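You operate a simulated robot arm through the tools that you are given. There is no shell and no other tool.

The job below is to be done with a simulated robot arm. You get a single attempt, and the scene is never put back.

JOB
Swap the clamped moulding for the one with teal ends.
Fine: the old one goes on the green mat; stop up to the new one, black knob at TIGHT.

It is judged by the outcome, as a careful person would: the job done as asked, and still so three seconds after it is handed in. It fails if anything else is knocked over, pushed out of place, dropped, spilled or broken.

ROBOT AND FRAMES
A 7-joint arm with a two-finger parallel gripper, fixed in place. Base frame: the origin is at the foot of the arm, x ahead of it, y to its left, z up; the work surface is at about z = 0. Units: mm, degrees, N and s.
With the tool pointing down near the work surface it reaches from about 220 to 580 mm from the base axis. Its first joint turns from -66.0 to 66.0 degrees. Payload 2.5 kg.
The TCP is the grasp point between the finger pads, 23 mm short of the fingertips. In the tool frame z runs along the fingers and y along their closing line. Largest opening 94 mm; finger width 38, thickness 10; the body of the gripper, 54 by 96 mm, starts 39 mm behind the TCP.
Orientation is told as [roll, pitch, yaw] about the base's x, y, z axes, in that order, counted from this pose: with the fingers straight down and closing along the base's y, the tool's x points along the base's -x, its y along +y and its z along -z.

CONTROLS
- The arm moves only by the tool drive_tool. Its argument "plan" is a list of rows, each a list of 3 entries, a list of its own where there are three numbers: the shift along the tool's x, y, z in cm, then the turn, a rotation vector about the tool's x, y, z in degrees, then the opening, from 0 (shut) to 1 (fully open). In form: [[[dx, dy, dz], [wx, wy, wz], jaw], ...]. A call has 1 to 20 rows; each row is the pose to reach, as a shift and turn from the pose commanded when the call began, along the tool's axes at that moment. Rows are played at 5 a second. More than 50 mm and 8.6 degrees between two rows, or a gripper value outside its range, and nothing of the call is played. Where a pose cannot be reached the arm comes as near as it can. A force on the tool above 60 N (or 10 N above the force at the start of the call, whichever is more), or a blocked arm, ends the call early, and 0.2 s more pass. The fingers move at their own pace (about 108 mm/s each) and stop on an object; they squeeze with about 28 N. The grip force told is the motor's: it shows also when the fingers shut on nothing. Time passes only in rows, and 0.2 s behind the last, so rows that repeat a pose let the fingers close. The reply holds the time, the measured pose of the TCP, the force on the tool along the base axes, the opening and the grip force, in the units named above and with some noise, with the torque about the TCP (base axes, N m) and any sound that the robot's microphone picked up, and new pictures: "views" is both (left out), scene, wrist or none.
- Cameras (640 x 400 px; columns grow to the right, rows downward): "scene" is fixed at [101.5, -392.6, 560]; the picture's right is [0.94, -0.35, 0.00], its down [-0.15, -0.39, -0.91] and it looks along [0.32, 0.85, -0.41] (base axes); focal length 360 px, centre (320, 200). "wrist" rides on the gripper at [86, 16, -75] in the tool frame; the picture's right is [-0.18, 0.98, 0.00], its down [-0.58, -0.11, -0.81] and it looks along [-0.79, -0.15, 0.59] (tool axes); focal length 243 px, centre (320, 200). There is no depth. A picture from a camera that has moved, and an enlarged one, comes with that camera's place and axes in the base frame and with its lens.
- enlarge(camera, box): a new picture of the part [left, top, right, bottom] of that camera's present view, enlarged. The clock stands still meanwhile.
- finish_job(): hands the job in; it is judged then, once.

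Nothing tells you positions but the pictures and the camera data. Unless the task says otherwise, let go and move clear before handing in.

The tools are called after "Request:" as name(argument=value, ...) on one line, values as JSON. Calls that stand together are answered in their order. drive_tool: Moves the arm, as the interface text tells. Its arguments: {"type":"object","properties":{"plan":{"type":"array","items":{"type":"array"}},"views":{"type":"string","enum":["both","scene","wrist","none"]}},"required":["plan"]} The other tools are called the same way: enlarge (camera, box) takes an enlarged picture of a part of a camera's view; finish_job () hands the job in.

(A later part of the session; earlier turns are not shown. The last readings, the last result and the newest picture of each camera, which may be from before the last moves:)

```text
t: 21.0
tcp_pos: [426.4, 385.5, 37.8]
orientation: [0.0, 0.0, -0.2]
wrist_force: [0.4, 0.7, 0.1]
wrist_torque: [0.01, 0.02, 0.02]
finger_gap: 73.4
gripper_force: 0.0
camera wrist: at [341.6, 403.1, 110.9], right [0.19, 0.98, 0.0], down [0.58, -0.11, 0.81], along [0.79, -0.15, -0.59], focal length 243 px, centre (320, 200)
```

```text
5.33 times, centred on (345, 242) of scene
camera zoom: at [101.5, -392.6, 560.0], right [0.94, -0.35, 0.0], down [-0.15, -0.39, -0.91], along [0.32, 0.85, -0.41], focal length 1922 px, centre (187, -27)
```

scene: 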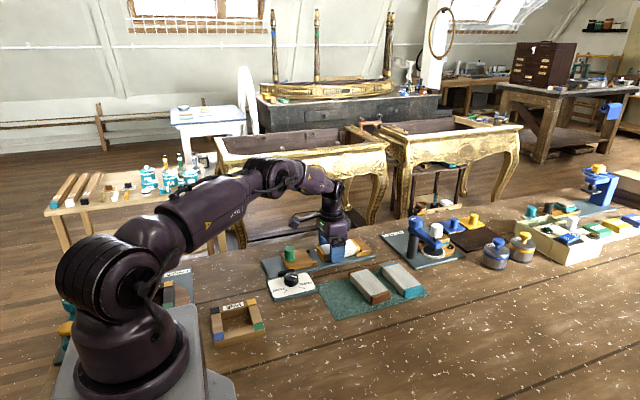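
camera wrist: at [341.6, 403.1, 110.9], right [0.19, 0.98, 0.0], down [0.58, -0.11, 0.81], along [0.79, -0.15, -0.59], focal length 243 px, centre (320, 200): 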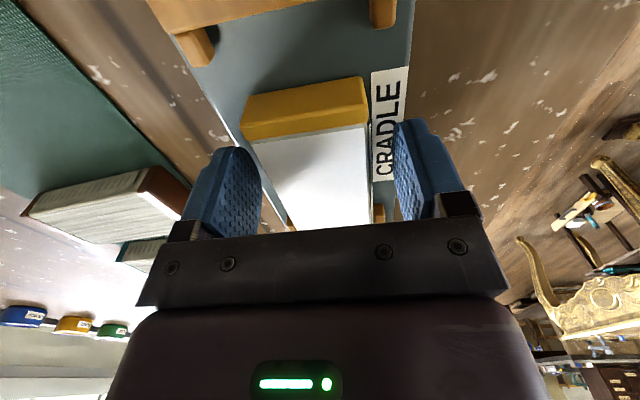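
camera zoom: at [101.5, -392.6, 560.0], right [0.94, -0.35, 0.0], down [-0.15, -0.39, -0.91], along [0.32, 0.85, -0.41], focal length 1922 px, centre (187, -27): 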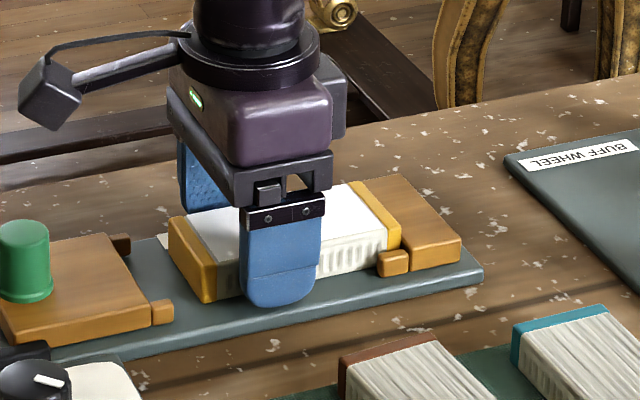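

The fingers straddle the old moulding clear of the lips. I'll close on it and check the loads before lifting.

Request:
drive_tool(plan=[[[0, 0, 0], [0, 0, 0], 0.62], [[0, 0, 0], [0, 0, 0], 0.45], [[0, 0, 0], [0, 0, 0], 0.4], [[0, 0, 0], [0, 0, 0], 0.4]])

Request:
enlarge(camera="scene", box=[295, 205, 395, 280])

```text
t: 22.0
tcp_pos: [426.8, 386.9, 35.4]
orientation: [0.0, 0.0, -0.1]
wrist_force: [-0.2, -0.6, 1.8]
wrist_torque: [0.09, 0.15, 0.0]
finger_gap: 49.2
gripper_force: 27.8
camera wrist: at [341.6, 403.2, 111.2], right [0.19, 0.98, 0.0], down [0.58, -0.11, 0.81], along [0.79, -0.15, -0.59], focal length 243 px, centre (320, 200)
```

scene: 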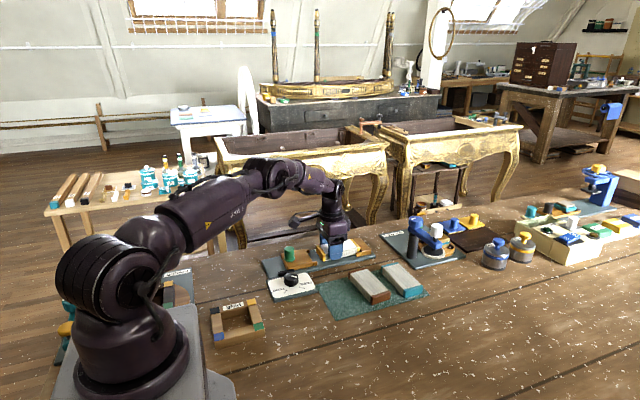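
wrist: 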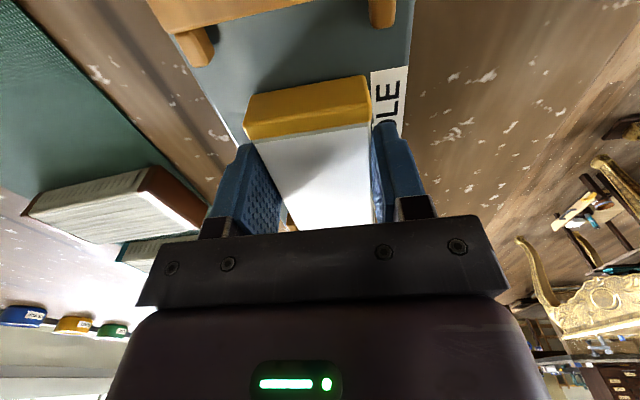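

```text
5.33 times, centred on (345, 242) of scene
camera zoom: at [101.5, -392.6, 560.0], right [0.94, -0.35, 0.0], down [-0.15, -0.39, -0.91], along [0.32, 0.85, -0.41], focal length 1922 px, centre (187, -27)
```

zoom: 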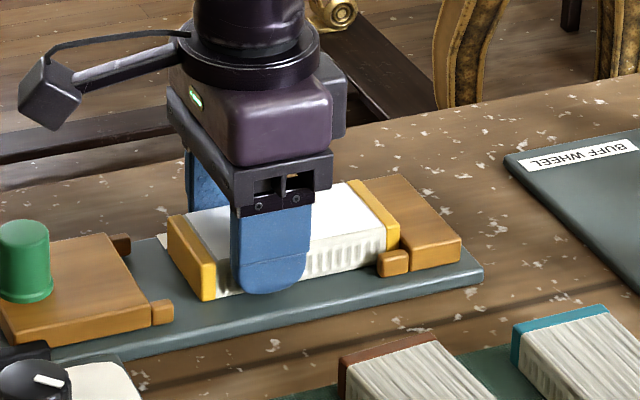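

The grip is firm with balanced loads. I'll lift it straight up.

Request:
drive_tool(plan=[[[0, 0, -0.5], [0, 0, 0], 0.4], [[0, 0, -1.5], [0, 0, 0], 0.4], [[0, 0, -3.0], [0, 0, 0], 0.4], [[0, 0, -5.0], [0, 0, 0], 0.4], [[0, 0, -8.0], [0, 0, 0], 0.4], [[0, 0, -11.0], [0, 0, 0], 0.4], [[0, 0, -11.0], [0, 0, 0], 0.4]])

Request:
enlarge(camera="scene", box=[265, 165, 415, 285])

```text
t: 23.6
tcp_pos: [428.0, 389.5, 147.6]
orientation: [0.0, 0.1, 0.0]
wrist_force: [0.2, 0.3, -0.8]
wrist_torque: [-0.02, 0.0, -0.03]
finger_gap: 48.8
gripper_force: 28.1
camera wrist: at [341.9, 406.2, 221.2], right [0.19, 0.98, 0.0], down [0.58, -0.11, 0.81], along [0.79, -0.15, -0.59], focal length 243 px, centre (320, 200)
```

scene: 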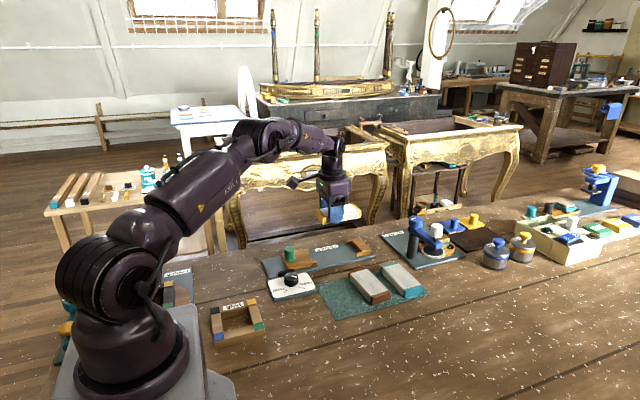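
wrist: 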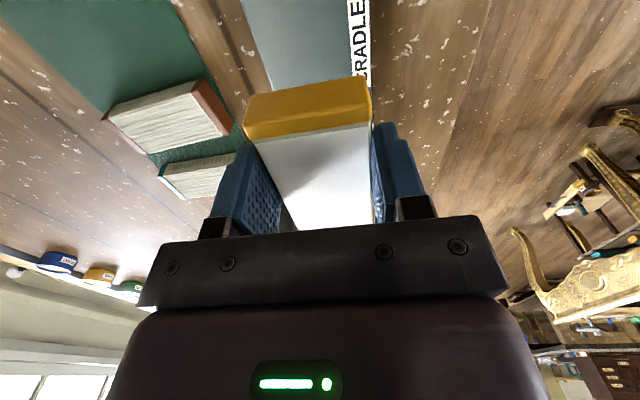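

```text
3.33 times, centred on (340, 225) of scene
camera zoom: at [101.5, -392.6, 560.0], right [0.94, -0.35, 0.0], down [-0.15, -0.39, -0.91], along [0.32, 0.85, -0.41], focal length 1201 px, centre (253, 117)
```

zoom: 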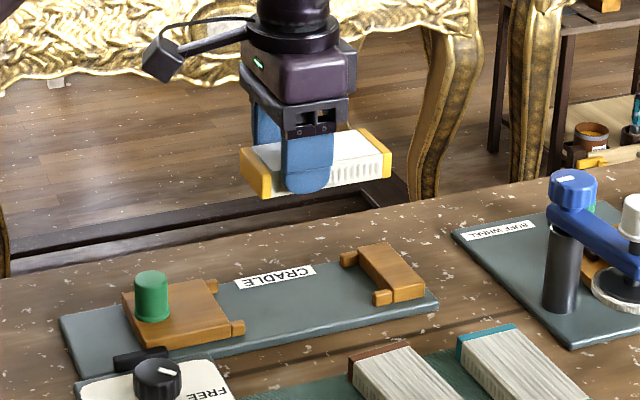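

The old moulding is up and the cradle is empty. I'll carry it over the free left part of the mat, turning 90°.

Request:
drive_tool(plan=[[[0.4, -1.55, 0], [0, 0, -7.5], 0.4], [[0.8, -3.1, 0], [0, 0, -15], 0.4], [[1.2, -4.65, 0], [0, 0, -22.5], 0.4], [[1.6, -6.2, 0], [0, 0, -30], 0.4], [[2.0, -7.75, 0], [0, 0, -37.5], 0.4], [[2.4, -9.3, 0], [0, 0, -45], 0.4], [[2.8, -10.85, 0], [0, 0, -52.5], 0.4], [[3.2, -12.4, 0], [0, 0, -60], 0.4], [[3.6, -13.95, 0], [0, 0, -67.5], 0.4], [[4.0, -15.5, 0], [0, 0, -75], 0.4], [[4.4, -17.05, 0], [0, 0, -82.5], 0.4], [[4.6, -18.6, 0], [0, 0, -90], 0.4], [[4.6, -18.6, 0], [0, 0, -90], 0.4], [[4.6, -18.6, 0], [0, 0, -90], 0.4]])

Request:
enlarge(camera="scene", box=[275, 185, 445, 325])

```text
t: 26.6
tcp_pos: [381.7, 200.7, 145.5]
orientation: [0.0, -0.1, 89.9]
wrist_force: [0.9, -0.4, -1.2]
wrist_torque: [0.01, 0.01, 0.0]
finger_gap: 49.5
gripper_force: 28.1
camera wrist: at [366.2, 114.6, 220.5], right [-0.98, 0.19, 0.0], down [0.11, 0.58, 0.81], along [0.15, 0.79, -0.59], focal length 243 px, centre (320, 200)
```

scene: 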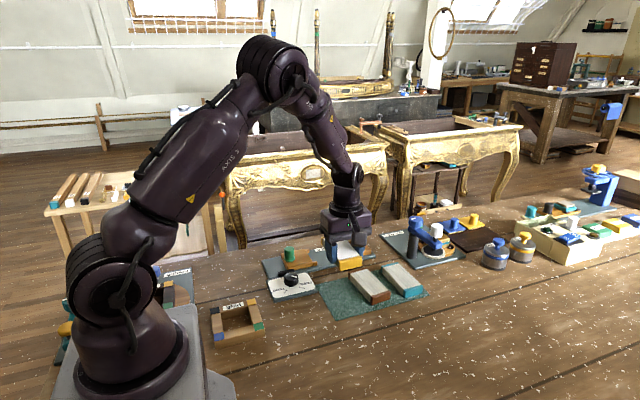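
wrist: 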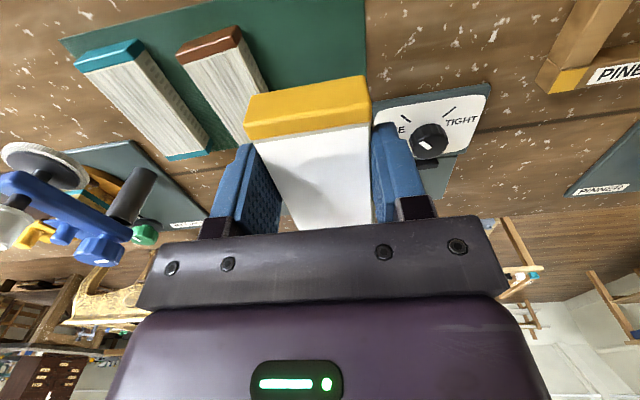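

```text
2.86 times, centred on (360, 255) of scene
camera zoom: at [101.5, -392.6, 560.0], right [0.94, -0.35, 0.0], down [-0.15, -0.39, -0.91], along [0.32, 0.85, -0.41], focal length 1030 px, centre (206, 43)
```

zoom: 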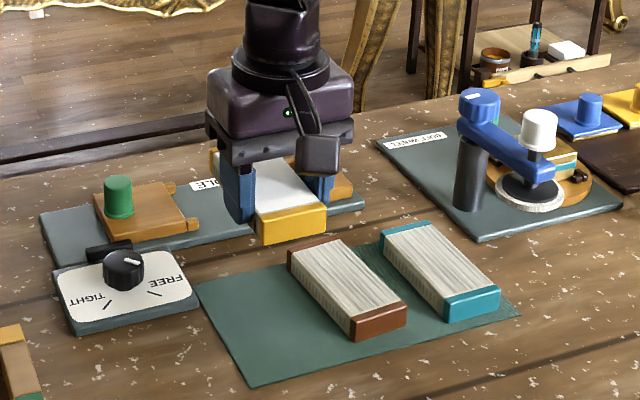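

It hovers above the empty part of the mat with room beside the brown-ended moulding. I'll lower it to just above the mat and then ease down.

Request:
drive_tool(plan=[[[0, 0, 3.0], [0, 0, 0], 0.4], [[0, 0, 6.0], [0, 0, 0], 0.4], [[0, 0, 8.5], [0, 0, 0], 0.4], [[0, 0, 10.3], [0, 0, 0], 0.4], [[0, 0, 11.0], [0, 0, 0], 0.4], [[0, 0, 11.3], [0, 0, 0], 0.4], [[0, 0, 11.3], [0, 0, 0], 0.4]])

Request:
enlarge(camera="scene", box=[295, 225, 445, 325])

```text
t: 28.2
tcp_pos: [381.3, 198.9, 34.0]
orientation: [0.0, 0.0, 89.8]
wrist_force: [0.5, 0.1, -0.7]
wrist_torque: [-0.02, -0.03, -0.01]
finger_gap: 49.1
gripper_force: 28.0
camera wrist: at [366.1, 113.8, 108.5], right [-0.98, 0.19, 0.0], down [0.11, 0.58, 0.81], along [0.15, 0.79, -0.59], focal length 243 px, centre (320, 200)
```

scene: 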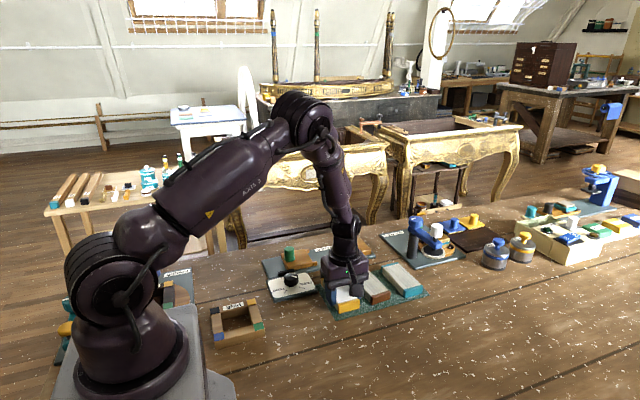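
wrist: 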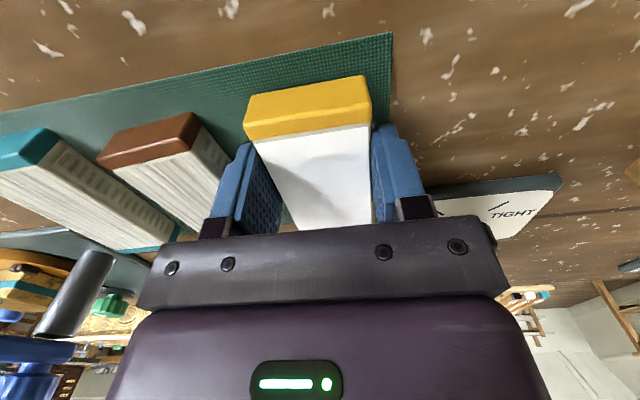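

```text
4.00 times, centred on (370, 275) of scene
camera zoom: at [101.5, -392.6, 560.0], right [0.94, -0.35, 0.0], down [-0.15, -0.39, -0.91], along [0.32, 0.85, -0.41], focal length 1442 px, centre (120, -100)
```

zoom: 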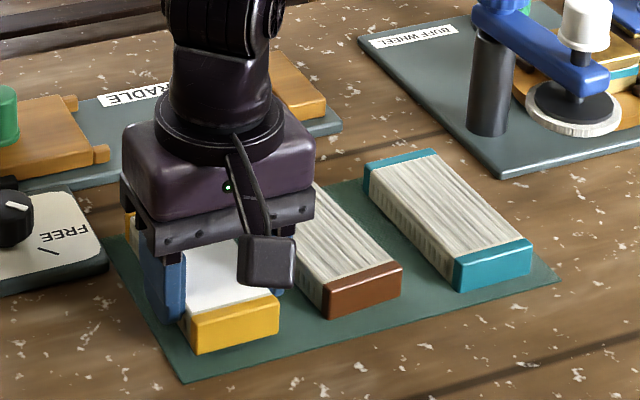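

The moulding is a few millimetres above the mat. I'll ease down in small steps, watching the force.

Request:
drive_tool(plan=[[[0, 0, 0.1], [0, 0, 0], 0.4], [[0, 0, 0.2], [0, 0, 0], 0.4], [[0, 0, 0.3], [0, 0, 0], 0.4], [[0, 0, 0.35], [0, 0, 0], 0.4], [[0, 0, 0.35], [0, 0, 0], 0.4]], views="none")

```text
t: 29.4
tcp_pos: [381.7, 199.5, 30.9]
orientation: [0.0, 0.0, 90.0]
wrist_force: [-0.2, -0.5, -0.1]
wrist_torque: [-0.03, 0.04, 0.03]
finger_gap: 49.4
gripper_force: 27.3
```

No contact force yet, so the moulding is still slightly above the mat. I'll keep easing down.

Request:
drive_tool(plan=[[[0, 0, 0.08], [0, 0, 0], 0.4], [[0, 0, 0.16], [0, 0, 0], 0.4], [[0, 0, 0.2], [0, 0, 0], 0.4], [[0, 0, 0.2], [0, 0, 0], 0.4]], views="scene")

Request:
enlarge(camera="scene", box=[315, 255, 415, 325])

```text
t: 30.4
tcp_pos: [382.2, 199.4, 27.5]
orientation: [-0.1, 0.1, 90.0]
wrist_force: [-0.3, -0.1, -1.4]
wrist_torque: [0.0, -0.01, 0.0]
finger_gap: 49.2
gripper_force: 28.3
```

scene: 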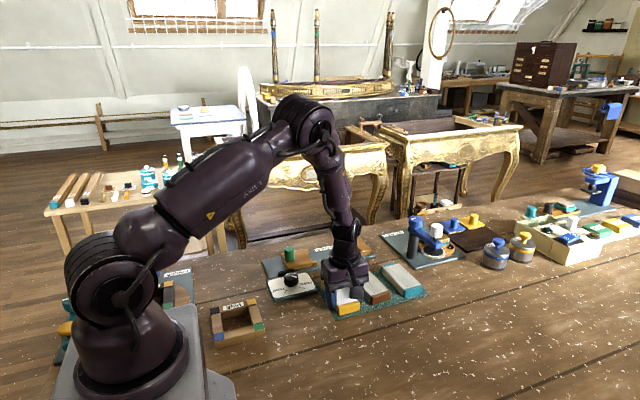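

```text
5.71 times, centred on (365, 290) of scene
camera zoom: at [101.5, -392.6, 560.0], right [0.94, -0.35, 0.0], down [-0.15, -0.39, -0.91], along [0.32, 0.85, -0.41], focal length 2059 px, centre (63, -314)
```

zoom: 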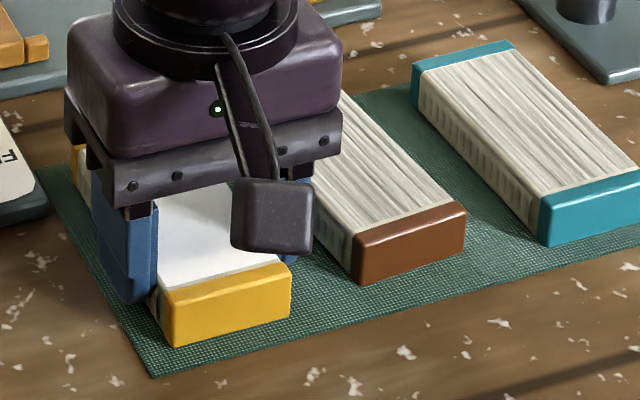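

It's nearly touching (the near edge computes to about z ≈ 2–3). I'll continue in sub-millimetre steps.

Request:
drive_tool(plan=[[[0, 0, 0.06], [0, 0, 0], 0.4], [[0, 0, 0.12], [0, 0, 0], 0.4], [[0, 0, 0.15], [0, 0, 0], 0.4], [[0, 0, 0.15], [0, 0, 0], 0.4]], views="none")

```text
t: 31.4
tcp_pos: [381.9, 200.4, 27.3]
orientation: [0.0, 0.0, 89.9]
wrist_force: [-0.4, 0.5, 0.8]
wrist_torque: [-0.04, 0.05, 0.01]
finger_gap: 49.4
gripper_force: 27.8
```

Request:
drive_tool(plan=[[[0, 0, 0.08], [0, 0, 0], 0.4], [[0, 0, 0.15], [0, 0, 0], 0.4], [[0, 0, 0.15], [0, 0, 0], 0.4]], views="wrist")

Request:
enlarge(camera="scene", box=[325, 270, 385, 320])

```text
t: 32.2
tcp_pos: [381.9, 201.1, 27.4]
orientation: [-0.1, 0.0, 89.9]
wrist_force: [-9.1, -4.1, 33.3]
wrist_torque: [0.11, 0.79, 0.17]
finger_gap: 49.1
gripper_force: 28.0
camera wrist: at [366.7, 114.3, 100.9], right [-0.98, 0.19, 0.0], down [0.11, 0.58, 0.81], along [0.15, 0.79, -0.59], focal length 243 px, centre (320, 200)
```

wrist: 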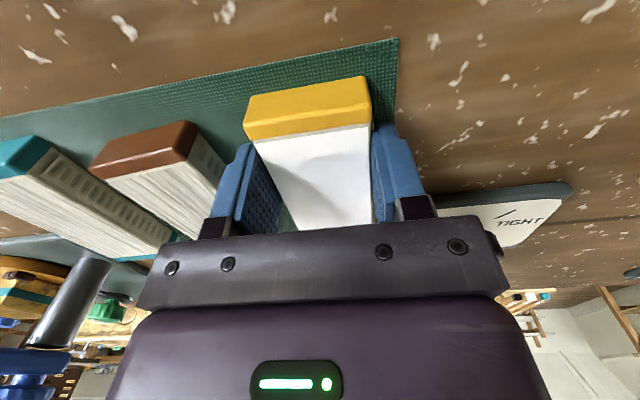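

```text
8.00 times, centred on (355, 295) of scene
camera zoom: at [101.4, -392.7, 559.9], right [0.94, -0.35, 0.0], down [-0.15, -0.39, -0.91], along [0.32, 0.85, -0.41], focal length 2883 px, centre (40, -560)
```

zoom: 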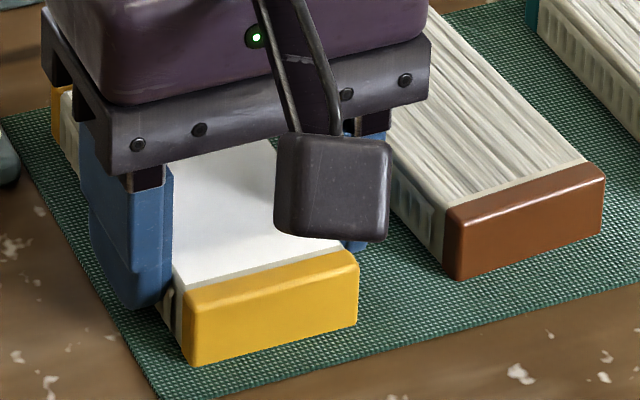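

Firm contact (33 N) means it's on the mat. I'll relieve the load, open slightly and lift straight off.

Request:
drive_tool(plan=[[[0, 0, -0.15], [0, 0, 0], 0.4], [[0, 0, -0.15], [0, 0, 0], 0.55], [[0, 0, -0.15], [0, 0, 0], 0.62], [[0, 0, -0.15], [0, 0, 0], 0.62], [[0, 0, -2.0], [0, 0, 0], 0.62], [[0, 0, -5.0], [0, 0, 0], 0.62], [[0, 0, -9.0], [0, 0, 0], 0.62], [[0, 0, -12.0], [0, 0, 0], 0.7], [[0, 0, -12.0], [0, 0, 0], 0.7]])

Request:
enlarge(camera="scene", box=[310, 245, 440, 325])

Request:
enlarge(camera="wrist", box=[20, 0, 400, 200])

```text
t: 34.2
tcp_pos: [379.3, 200.5, 144.8]
orientation: [0.0, 0.0, 89.9]
wrist_force: [0.1, 0.4, -0.8]
wrist_torque: [0.01, 0.0, 0.01]
finger_gap: 65.7
gripper_force: 0.1
camera wrist: at [364.0, 114.5, 218.9], right [-0.98, 0.19, 0.0], down [0.11, 0.58, 0.81], along [0.15, 0.79, -0.59], focal length 243 px, centre (320, 200)
```

scene: 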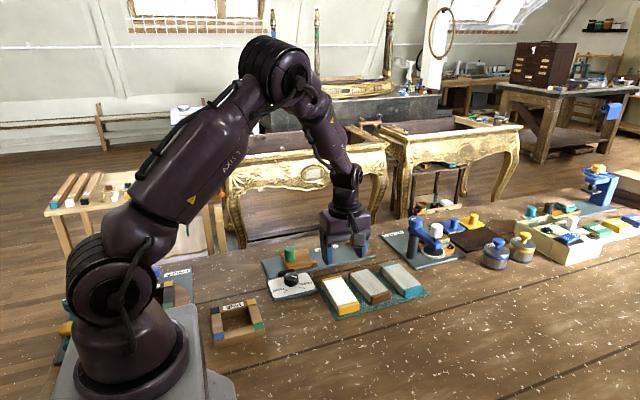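
wrist: 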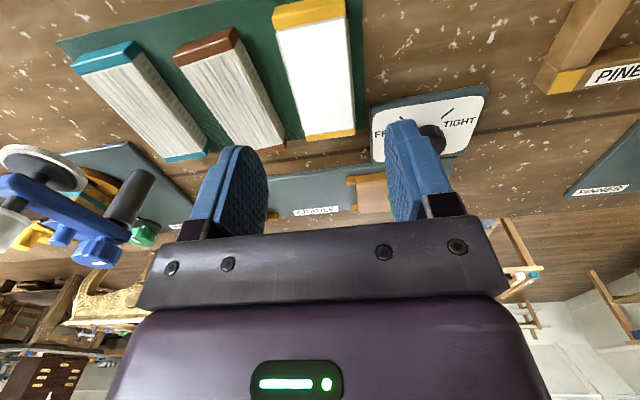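

```text
4.92 times, centred on (375, 285) of scene
camera zoom: at [101.5, -392.6, 560.0], right [0.94, -0.35, 0.0], down [-0.15, -0.39, -0.91], along [0.32, 0.85, -0.41], focal length 1774 px, centre (49, -218)
```

zoom: 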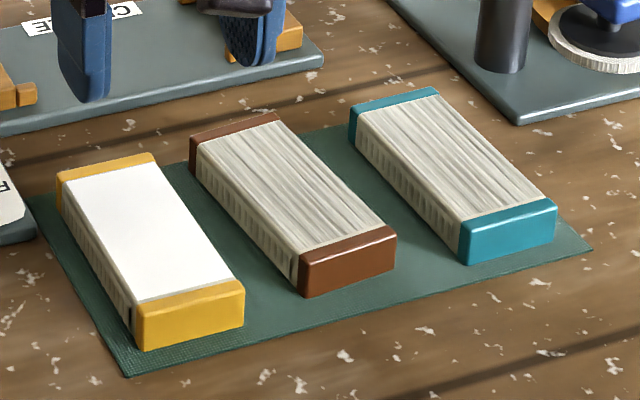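

```text
1.68 times, centred on (210, 100) of wrist
camera zoom: at [364.0, 114.5, 218.9], right [-0.98, 0.19, 0.0], down [0.11, 0.58, 0.81], along [0.15, 0.79, -0.59], focal length 409 px, centre (505, 368)
```

zoom: 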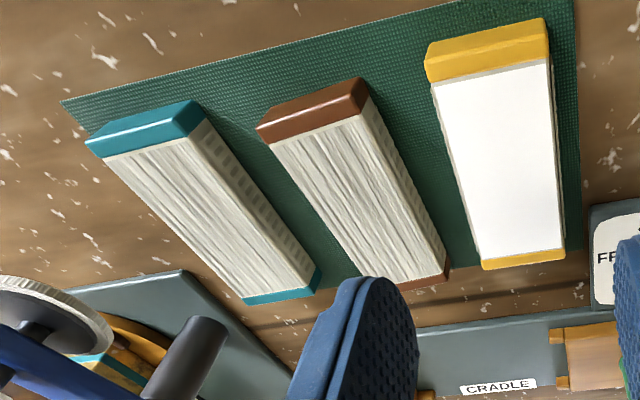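

The old moulding is flat on the mat with nothing disturbed. The teal one is centred near (544, 219), turned about 1.7°; I'll move above its nearer half so as to stay in reach.

Request:
drive_tool(plan=[[[0.15, -3.3, 0], [0, 0, -1.8], 0.66], [[0.3, -6.6, 0], [0, 0, -1.8], 0.66], [[0.45, -9.9, 0], [0, 0, -1.8], 0.66], [[0.6, -13.2, 1.5], [0, 0, -1.8], 0.66], [[0.75, -16.5, 3.0], [0, 0, -1.8], 0.66], [[0.75, -16.5, 5.5], [0, 0, -1.8], 0.66], [[0.75, -16.5, 5.5], [0, 0, -1.8], 0.66], [[0.75, -16.5, 5.5], [0, 0, -1.8], 0.66]])

Request:
enlarge(camera="scene", box=[340, 205, 470, 315])

Request:
enlarge(camera="wrist", box=[200, 0, 440, 220])

```text
t: 36.0
tcp_pos: [547.0, 193.6, 91.1]
orientation: [0.0, 0.0, 91.7]
wrist_force: [0.2, -0.3, 0.8]
wrist_torque: [0.01, 0.02, 0.0]
finger_gap: 61.9
gripper_force: 0.0
camera wrist: at [534.2, 107.0, 164.3], right [-0.99, 0.16, 0.0], down [0.09, 0.58, 0.81], along [0.12, 0.8, -0.59], focal length 243 px, centre (320, 200)
```

scene: 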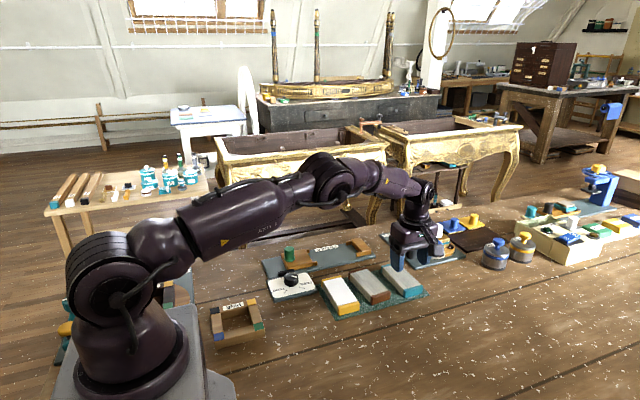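
wrist: 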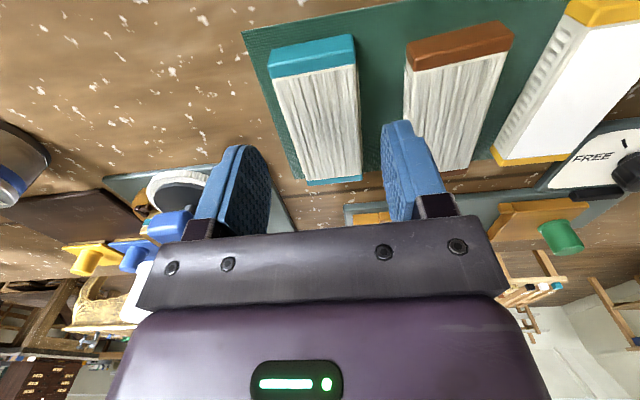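

```text
3.64 times, centred on (405, 260) of scene
camera zoom: at [101.5, -392.6, 560.0], right [0.94, -0.35, 0.0], down [-0.15, -0.39, -0.91], along [0.32, 0.85, -0.41], focal length 1311 px, centre (11, -18)
```

zoom: 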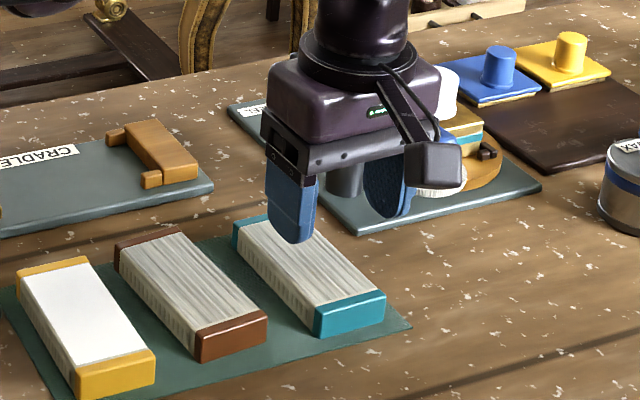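

```text
1.82 times, centred on (320, 110) of wrist
camera zoom: at [534.2, 107.0, 164.3], right [-0.99, 0.16, 0.0], down [0.09, 0.58, 0.81], along [0.12, 0.8, -0.59], focal length 441 px, centre (320, 364)
```

zoom: 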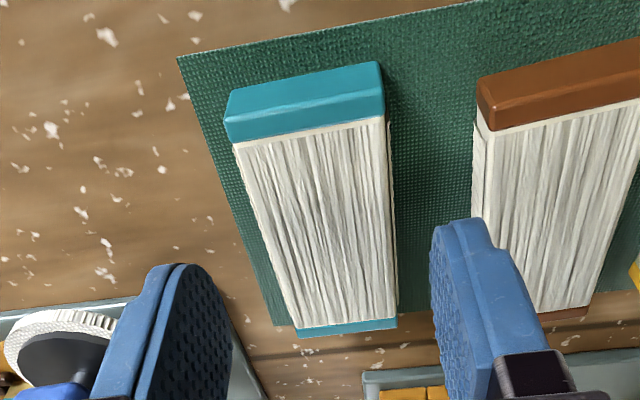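

The teal moulding is centred between the fingers to within a millimetre. I'll lower partway first to confirm the arm still reaches here.

Request:
drive_tool(plan=[[[0, -0.08, 1.5], [0, 0, 0], 0.66], [[0, -0.08, 3.0], [0, 0, 0], 0.66], [[0, -0.08, 4.2], [0, 0, 0], 0.66], [[0, -0.08, 4.2], [0, 0, 0], 0.66]])

Request:
enlarge(camera="scene", box=[360, 225, 440, 305])

Request:
enlarge(camera="wrist", box=[200, 0, 440, 220])

```text
t: 37.0
tcp_pos: [547.0, 192.6, 48.8]
orientation: [0.1, 0.0, 91.6]
wrist_force: [-0.6, -0.2, 0.4]
wrist_torque: [0.03, 0.03, -0.02]
finger_gap: 61.9
gripper_force: 0.0
camera wrist: at [534.9, 106.2, 121.6], right [-0.99, 0.15, 0.0], down [0.09, 0.58, 0.81], along [0.12, 0.8, -0.59], focal length 243 px, centre (320, 200)
```

scene: 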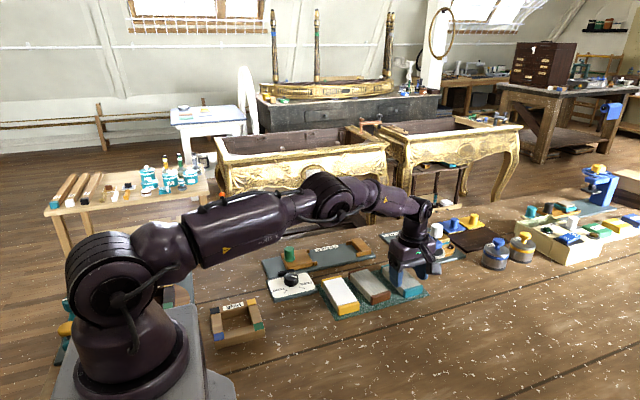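
wrist: 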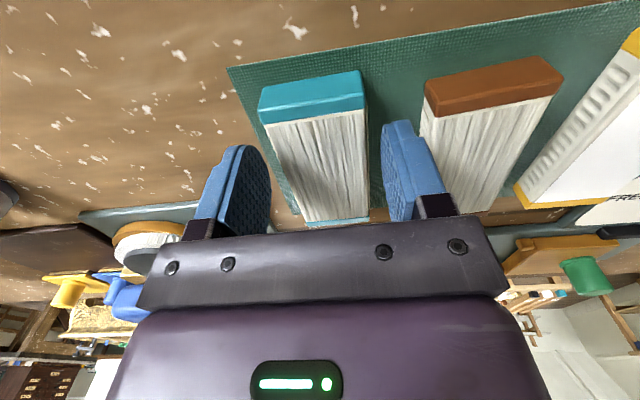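

```text
5.00 times, centred on (400, 265) of scene
camera zoom: at [101.5, -392.6, 560.0], right [0.94, -0.35, 0.0], down [-0.15, -0.39, -0.91], along [0.32, 0.85, -0.41], focal length 1802 px, centre (-80, -125)
```

zoom: 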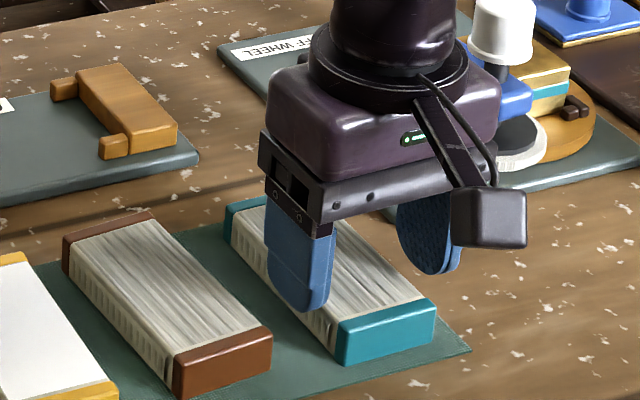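

```text
1.82 times, centred on (320, 110) of wrist
camera zoom: at [534.9, 106.2, 121.6], right [-0.99, 0.15, 0.0], down [0.09, 0.58, 0.81], along [0.12, 0.8, -0.59], focal length 441 px, centre (320, 364)
```

zoom: 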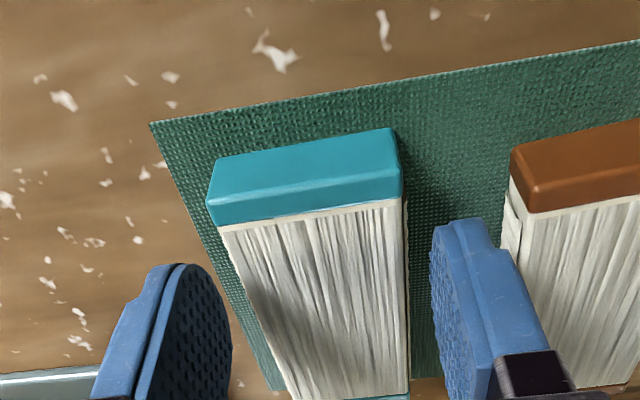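

Aligned within a millimetre and the reach is fine. I'll descend to grip height.

Request:
drive_tool(plan=[[[0, 0, 0.7], [0, 0, 0], 0.66], [[0, 0, 1.4], [0, 0, 0], 0.66], [[0, 0, 1.9], [0, 0, 0], 0.66], [[0, 0, 1.9], [0, 0, 0], 0.66], [[0, 0, 1.9], [0, 0, 0], 0.66]])

Request:
enlarge(camera="scene", box=[360, 225, 440, 305])

```text
t: 38.2
tcp_pos: [548.6, 191.9, 29.4]
orientation: [0.0, 0.0, 91.7]
wrist_force: [0.3, 0.8, -0.1]
wrist_torque: [0.01, -0.02, -0.01]
finger_gap: 61.9
gripper_force: 0.1
camera wrist: at [535.1, 105.2, 103.5], right [-0.99, 0.16, 0.0], down [0.09, 0.58, 0.81], along [0.13, 0.8, -0.59], focal length 243 px, centre (320, 200)
```

scene: 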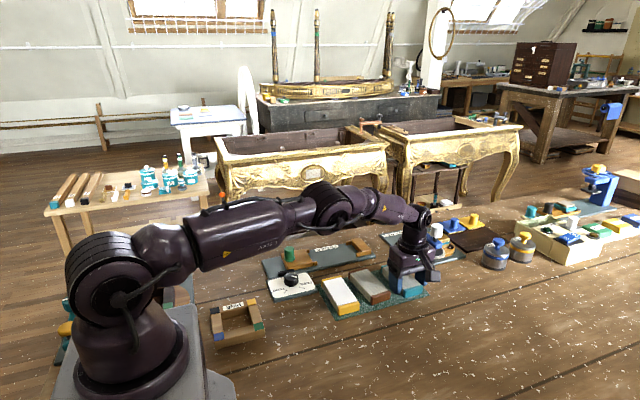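
wrist: 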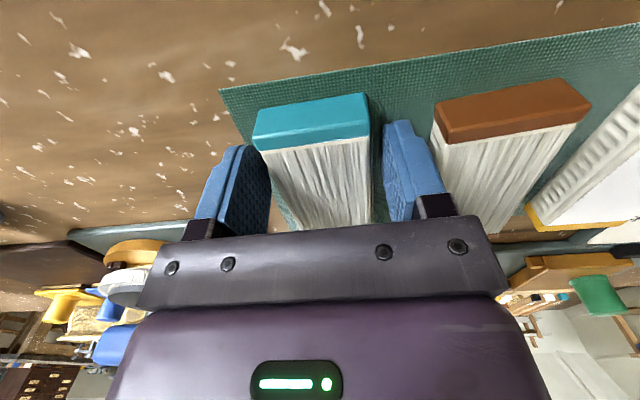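

```text
5.00 times, centred on (400, 265) of scene
camera zoom: at [101.5, -392.6, 560.0], right [0.94, -0.35, 0.0], down [-0.15, -0.39, -0.91], along [0.32, 0.85, -0.41], focal length 1802 px, centre (-80, -125)
```

zoom: 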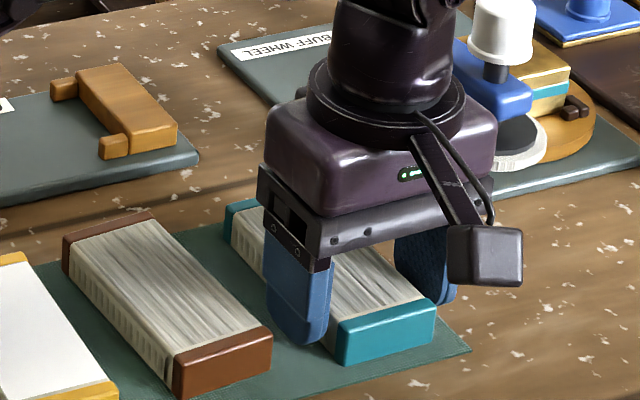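

The fingers straddle the teal moulding cleanly. I'll close on it.

Request:
drive_tool(plan=[[[0, 0, 0], [0, 0, 0], 0.55], [[0, 0, 0], [0, 0, 0], 0.4], [[0, 0, 0], [0, 0, 0], 0.4], [[0, 0, 0], [0, 0, 0], 0.4]], views="wrist")

Request:
enlarge(camera="wrist", box=[200, 60, 440, 240])

```text
t: 39.2
tcp_pos: [546.7, 192.7, 29.8]
orientation: [0.0, 0.0, 91.7]
wrist_force: [-0.3, 0.4, 0.8]
wrist_torque: [0.01, 0.04, -0.01]
finger_gap: 49.1
gripper_force: 28.6
camera wrist: at [535.1, 105.2, 103.6], right [-0.99, 0.16, 0.0], down [0.09, 0.58, 0.81], along [0.13, 0.8, -0.59], focal length 243 px, centre (320, 200)
```

wrist: 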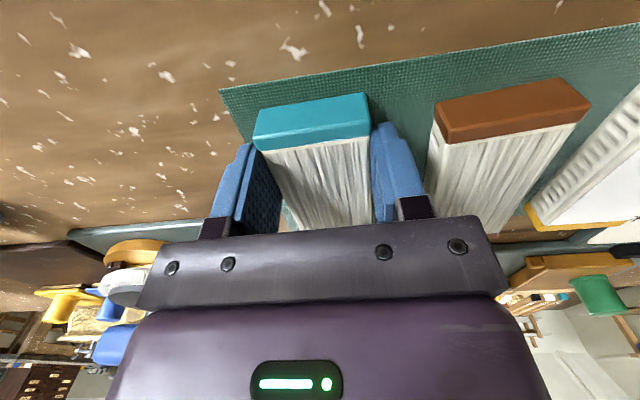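

```text
2.22 times, centred on (320, 150) of wrist
camera zoom: at [535.1, 105.2, 103.6], right [-0.99, 0.16, 0.0], down [0.09, 0.58, 0.81], along [0.13, 0.8, -0.59], focal length 539 px, centre (320, 311)
```

zoom: 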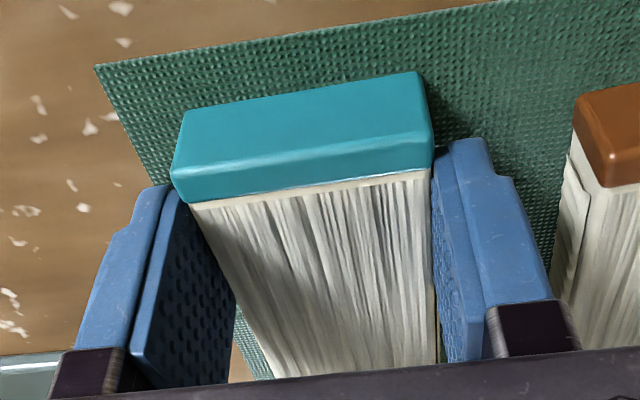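

The teal moulding is held firmly (gap 49 mm). I'll lift it straight up and take a close look at the empty cradle's fixed end.

Request:
drive_tool(plan=[[[0, 0, -0.5], [0, 0, 0], 0.4], [[0, 0, -1.5], [0, 0, 0], 0.4], [[0, 0, -3.5], [0, 0, 0], 0.4], [[0, 0, -6.0], [0, 0, 0], 0.4], [[0, 0, -9.0], [0, 0, 0], 0.4], [[0, 0, -11.0], [0, 0, 0], 0.4], [[0, 0, -11.0], [0, 0, 0], 0.4]])

Request:
enlarge(camera="scene", box=[260, 230, 380, 290])

Request:
enlarge(camera="scene", box=[335, 232, 380, 265])

```text
t: 40.8
tcp_pos: [547.6, 191.0, 140.7]
orientation: [0.1, 0.0, 91.8]
wrist_force: [-0.3, 0.2, -1.1]
wrist_torque: [0.0, -0.02, 0.0]
finger_gap: 49.2
gripper_force: 28.1
camera wrist: at [534.7, 104.0, 214.7], right [-0.99, 0.16, 0.0], down [0.09, 0.58, 0.81], along [0.12, 0.8, -0.59], focal length 243 px, centre (320, 200)
```

scene: 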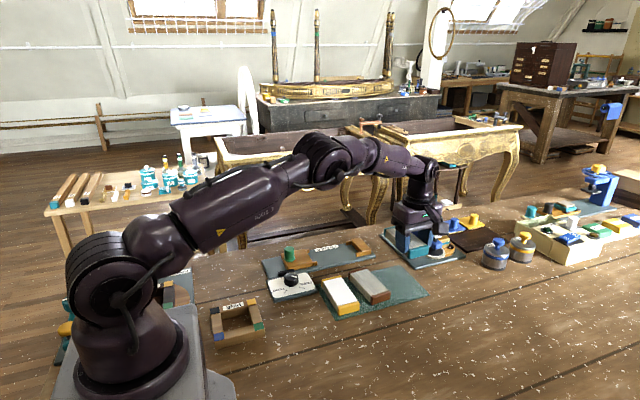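
wrist: 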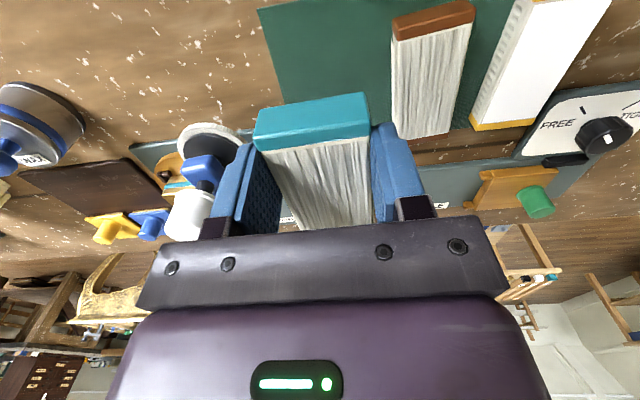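

```text
5.33 times, centred on (320, 260) of scene
camera zoom: at [101.5, -392.6, 560.0], right [0.94, -0.35, 0.0], down [-0.15, -0.39, -0.91], along [0.32, 0.85, -0.41], focal length 1922 px, centre (320, -120)
```

zoom: 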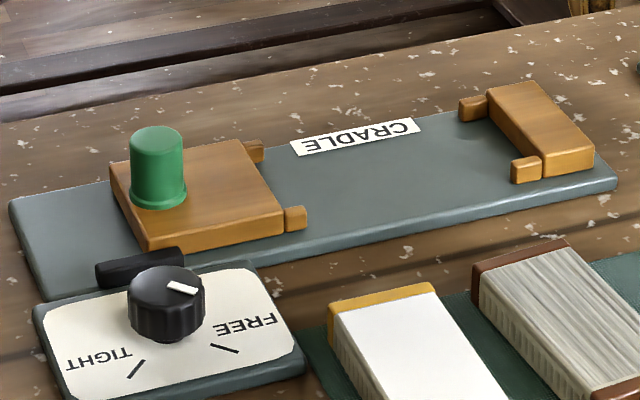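

```text
12.12 times, centred on (358, 248) of scene
camera zoom: at [101.5, -392.6, 560.0], right [0.94, -0.35, 0.0], down [-0.15, -0.39, -0.91], along [0.32, 0.85, -0.41], focal length 4368 px, centre (-134, -388)
```

zoom: 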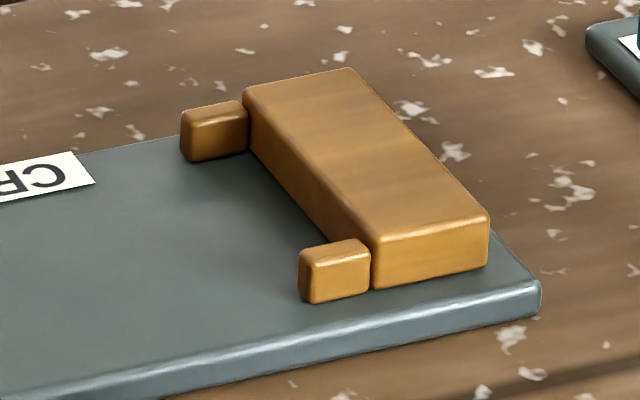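

The fixed end's face is at x ≈ 504, with lips at y ≈ 358 and 416, leaving about 4 mm of slack either side of a 49 mm moulding. I'll carry the teal one over the cradle, turning it back in line.

Request:
drive_tool(plan=[[[-1.54, 0.94, 0], [0, 0, 7.05], 0.4], [[-3.08, 1.88, 0], [0, 0, 14.1], 0.4], [[-4.63, 2.82, 0], [0, 0, 21.15], 0.4], [[-6.17, 3.76, 0], [0, 0, 28.2], 0.4], [[-7.71, 4.7, 0], [0, 0, 35.25], 0.4], [[-9.25, 5.64, 0], [0, 0, 42.3], 0.4], [[-10.8, 6.58, 0], [0, 0, 49.35], 0.4], [[-12.34, 7.52, 0], [0, 0, 56.4], 0.4], [[-13.88, 8.46, 0], [0, 0, 63.45], 0.4], [[-15.42, 9.4, 0], [0, 0, 70.5], 0.4], [[-16.97, 10.34, 0], [0, 0, 77.55], 0.4], [[-18.51, 11.28, 0], [0, 0, 84.6], 0.4], [[-20.05, 12.22, 0], [0, 0, 91.7], 0.4], [[-20.05, 12.22, 0], [0, 0, 91.7], 0.4], [[-20.05, 12.22, 0], [0, 0, 91.7], 0.4]])

Request:
enlarge(camera="scene", box=[275, 165, 405, 285])

```text
t: 44.0
tcp_pos: [418.4, 389.0, 140.0]
orientation: [-0.1, 0.0, -0.1]
wrist_force: [0.6, -0.6, -0.1]
wrist_torque: [0.02, 0.0, 0.02]
finger_gap: 49.2
gripper_force: 28.1
camera wrist: at [333.2, 406.2, 214.0], right [0.19, 0.98, 0.0], down [0.58, -0.11, 0.81], along [0.79, -0.15, -0.59], focal length 243 px, centre (320, 200)
```

scene: 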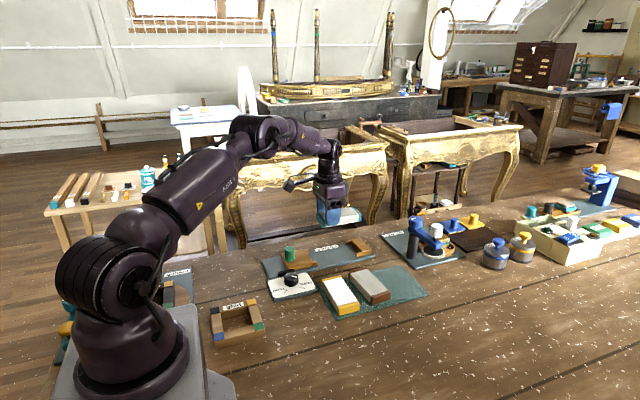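
wrist: 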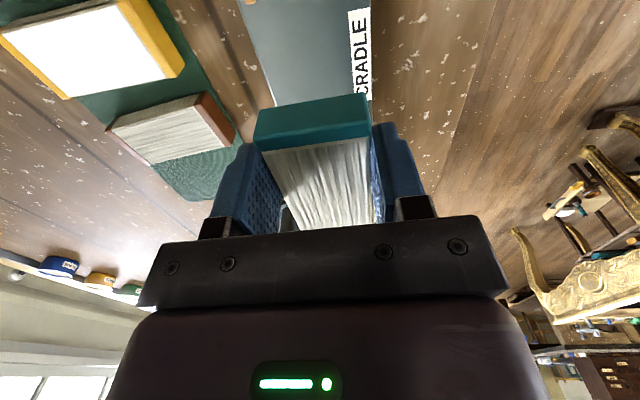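

```text
3.33 times, centred on (340, 225) of scene
camera zoom: at [101.5, -392.6, 560.0], right [0.94, -0.35, 0.0], down [-0.15, -0.39, -0.91], along [0.32, 0.85, -0.41], focal length 1201 px, centre (253, 117)
```

zoom: 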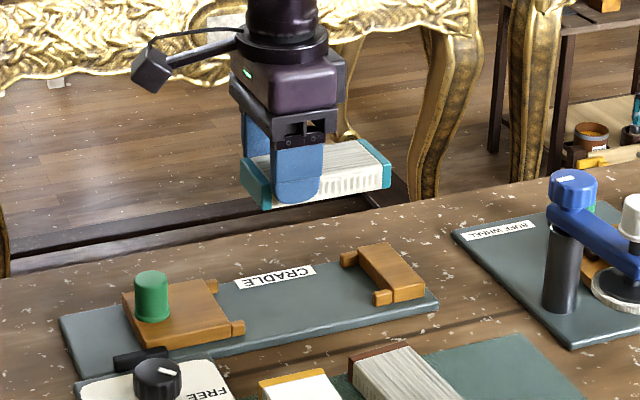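

The teal moulding is in line above the cradle. I'll lower it to just above the fixed block with a 3 mm y correction, then check.

Request:
drive_tool(plan=[[[-0.05, -0.2, 2.5], [0, 0, 0], 0.4], [[-0.08, -0.3, 5.0], [0, 0, 0], 0.4], [[-0.08, -0.3, 7.2], [0, 0, 0], 0.4], [[-0.08, -0.3, 8.2], [0, 0, 0], 0.4], [[-0.08, -0.3, 8.2], [0, 0, 0], 0.4], [[-0.08, -0.3, 8.2], [0, 0, 0], 0.4]])

Request:
enlarge(camera="scene", box=[285, 205, 395, 285])

Request:
enlarge(camera="wrist", box=[200, 60, 440, 240])

```text
t: 45.4
tcp_pos: [418.2, 386.7, 58.9]
orientation: [0.0, 0.0, 0.0]
wrist_force: [0.2, 0.3, -0.6]
wrist_torque: [0.02, 0.0, -0.01]
finger_gap: 48.7
gripper_force: 28.0
camera wrist: at [332.8, 403.6, 132.3], right [0.18, 0.98, 0.0], down [0.58, -0.11, 0.81], along [0.79, -0.15, -0.59], focal length 243 px, centre (320, 200)
```

scene: 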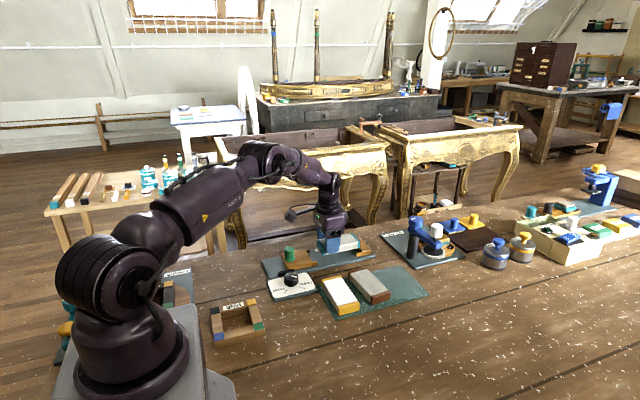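
wrist: 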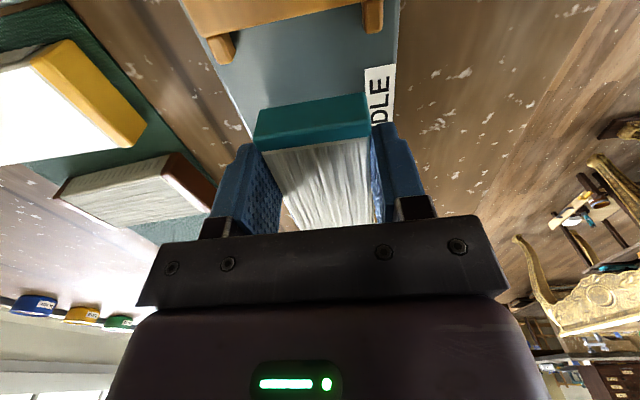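

```text
5.00 times, centred on (340, 245) of scene
camera zoom: at [101.5, -392.6, 560.0], right [0.94, -0.35, 0.0], down [-0.15, -0.39, -0.91], along [0.32, 0.85, -0.41], focal length 1802 px, centre (220, -25)
```

zoom: 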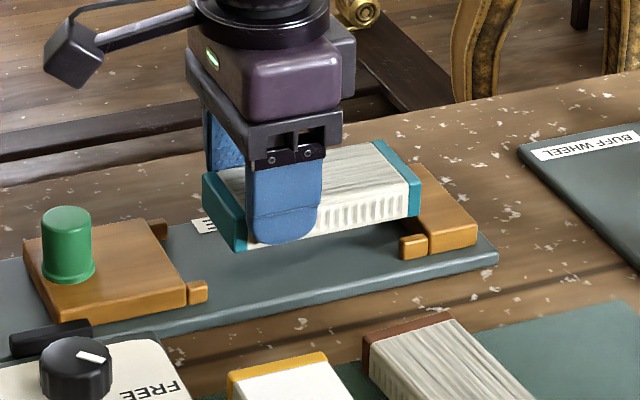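

```text
2.22 times, centred on (320, 150) of wrist
camera zoom: at [332.8, 403.6, 132.3], right [0.18, 0.98, 0.0], down [0.58, -0.11, 0.81], along [0.79, -0.15, -0.59], focal length 539 px, centre (320, 311)
```

zoom: 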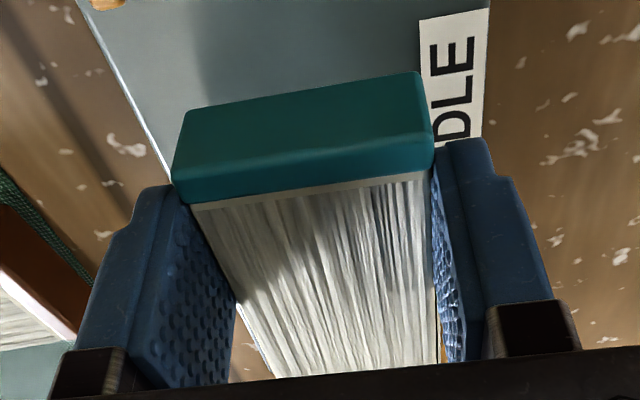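

By comparison with the old one's seat, the far end is within about a millimetre of the fixed face. I'll back off 3 mm in x and lower it to just above the slate.

Request:
drive_tool(plan=[[[0.3, -0.04, 0], [0, 0, 0], 0.4], [[0.3, -0.04, 0], [0, 0, 0], 0.4], [[0.3, -0.04, 0.6], [0, 0, 0], 0.4], [[0.3, -0.04, 1.2], [0, 0, 0], 0.4], [[0.3, -0.04, 1.6], [0, 0, 0], 0.4], [[0.3, -0.04, 1.6], [0, 0, 0], 0.4]])

Request:
enlarge(camera="scene", box=[305, 215, 385, 275])

```text
t: 46.8
tcp_pos: [417.2, 385.8, 41.9]
orientation: [0.0, 0.0, 0.0]
wrist_force: [0.0, -0.1, -1.1]
wrist_torque: [-0.01, 0.03, 0.0]
finger_gap: 49.0
gripper_force: 28.3
camera wrist: at [331.5, 402.2, 115.9], right [0.18, 0.98, 0.0], down [0.58, -0.11, 0.81], along [0.79, -0.15, -0.59], focal length 243 px, centre (320, 200)
```

scene: 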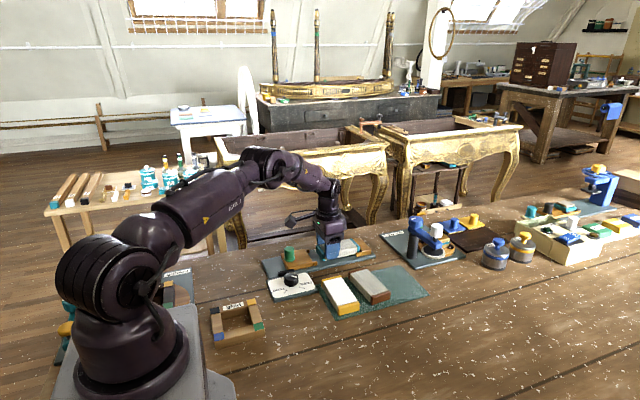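
wrist: 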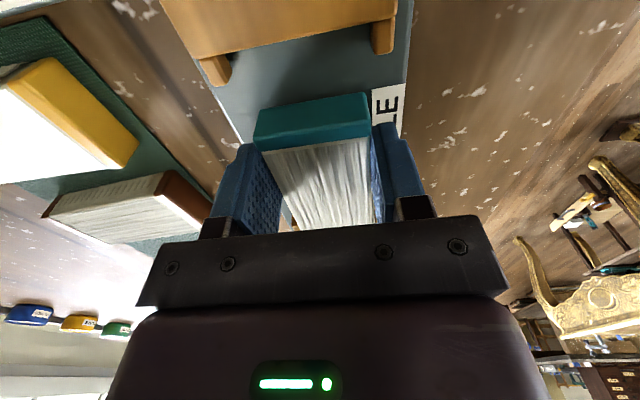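

```text
6.67 times, centred on (345, 245) of scene
camera zoom: at [101.5, -392.6, 560.0], right [0.94, -0.35, 0.0], down [-0.15, -0.39, -0.91], along [0.32, 0.85, -0.41], focal length 2403 px, centre (153, -100)
```

zoom: 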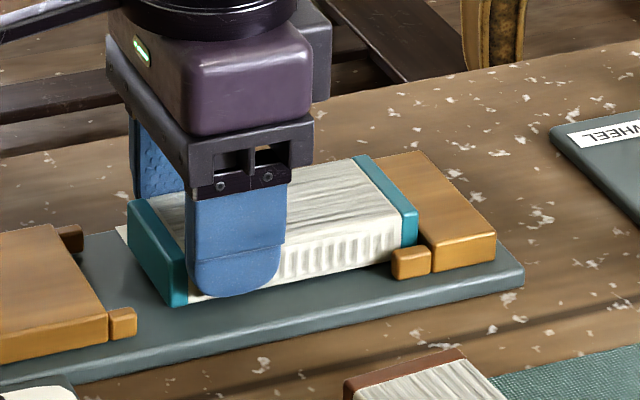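

The far end has dropped between the lips without touching anything. I'll ease the last few millimetres down onto the slate.

Request:
drive_tool(plan=[[[0, 0, 0.1], [0, 0, 0], 0.4], [[0, 0, 0.2], [0, 0, 0], 0.4], [[0, 0, 0.2], [0, 0, 0], 0.4]], views="none")

```text
t: 47.6
tcp_pos: [416.9, 386.3, 40.1]
orientation: [0.0, 0.0, 0.0]
wrist_force: [0.4, -0.3, -1.3]
wrist_torque: [0.0, 0.03, -0.02]
finger_gap: 49.0
gripper_force: 28.2
```

Request:
drive_tool(plan=[[[0, 0, 0.07], [0, 0, 0], 0.4], [[0, 0, 0.14], [0, 0, 0], 0.4], [[0, 0, 0.14], [0, 0, 0], 0.4]], views="none")

```text
t: 48.4
tcp_pos: [418.6, 387.4, 39.6]
orientation: [0.1, -0.1, 0.1]
wrist_force: [-3.6, -2.5, 14.7]
wrist_torque: [-0.14, 0.08, -0.01]
finger_gap: 49.1
gripper_force: 27.8
```

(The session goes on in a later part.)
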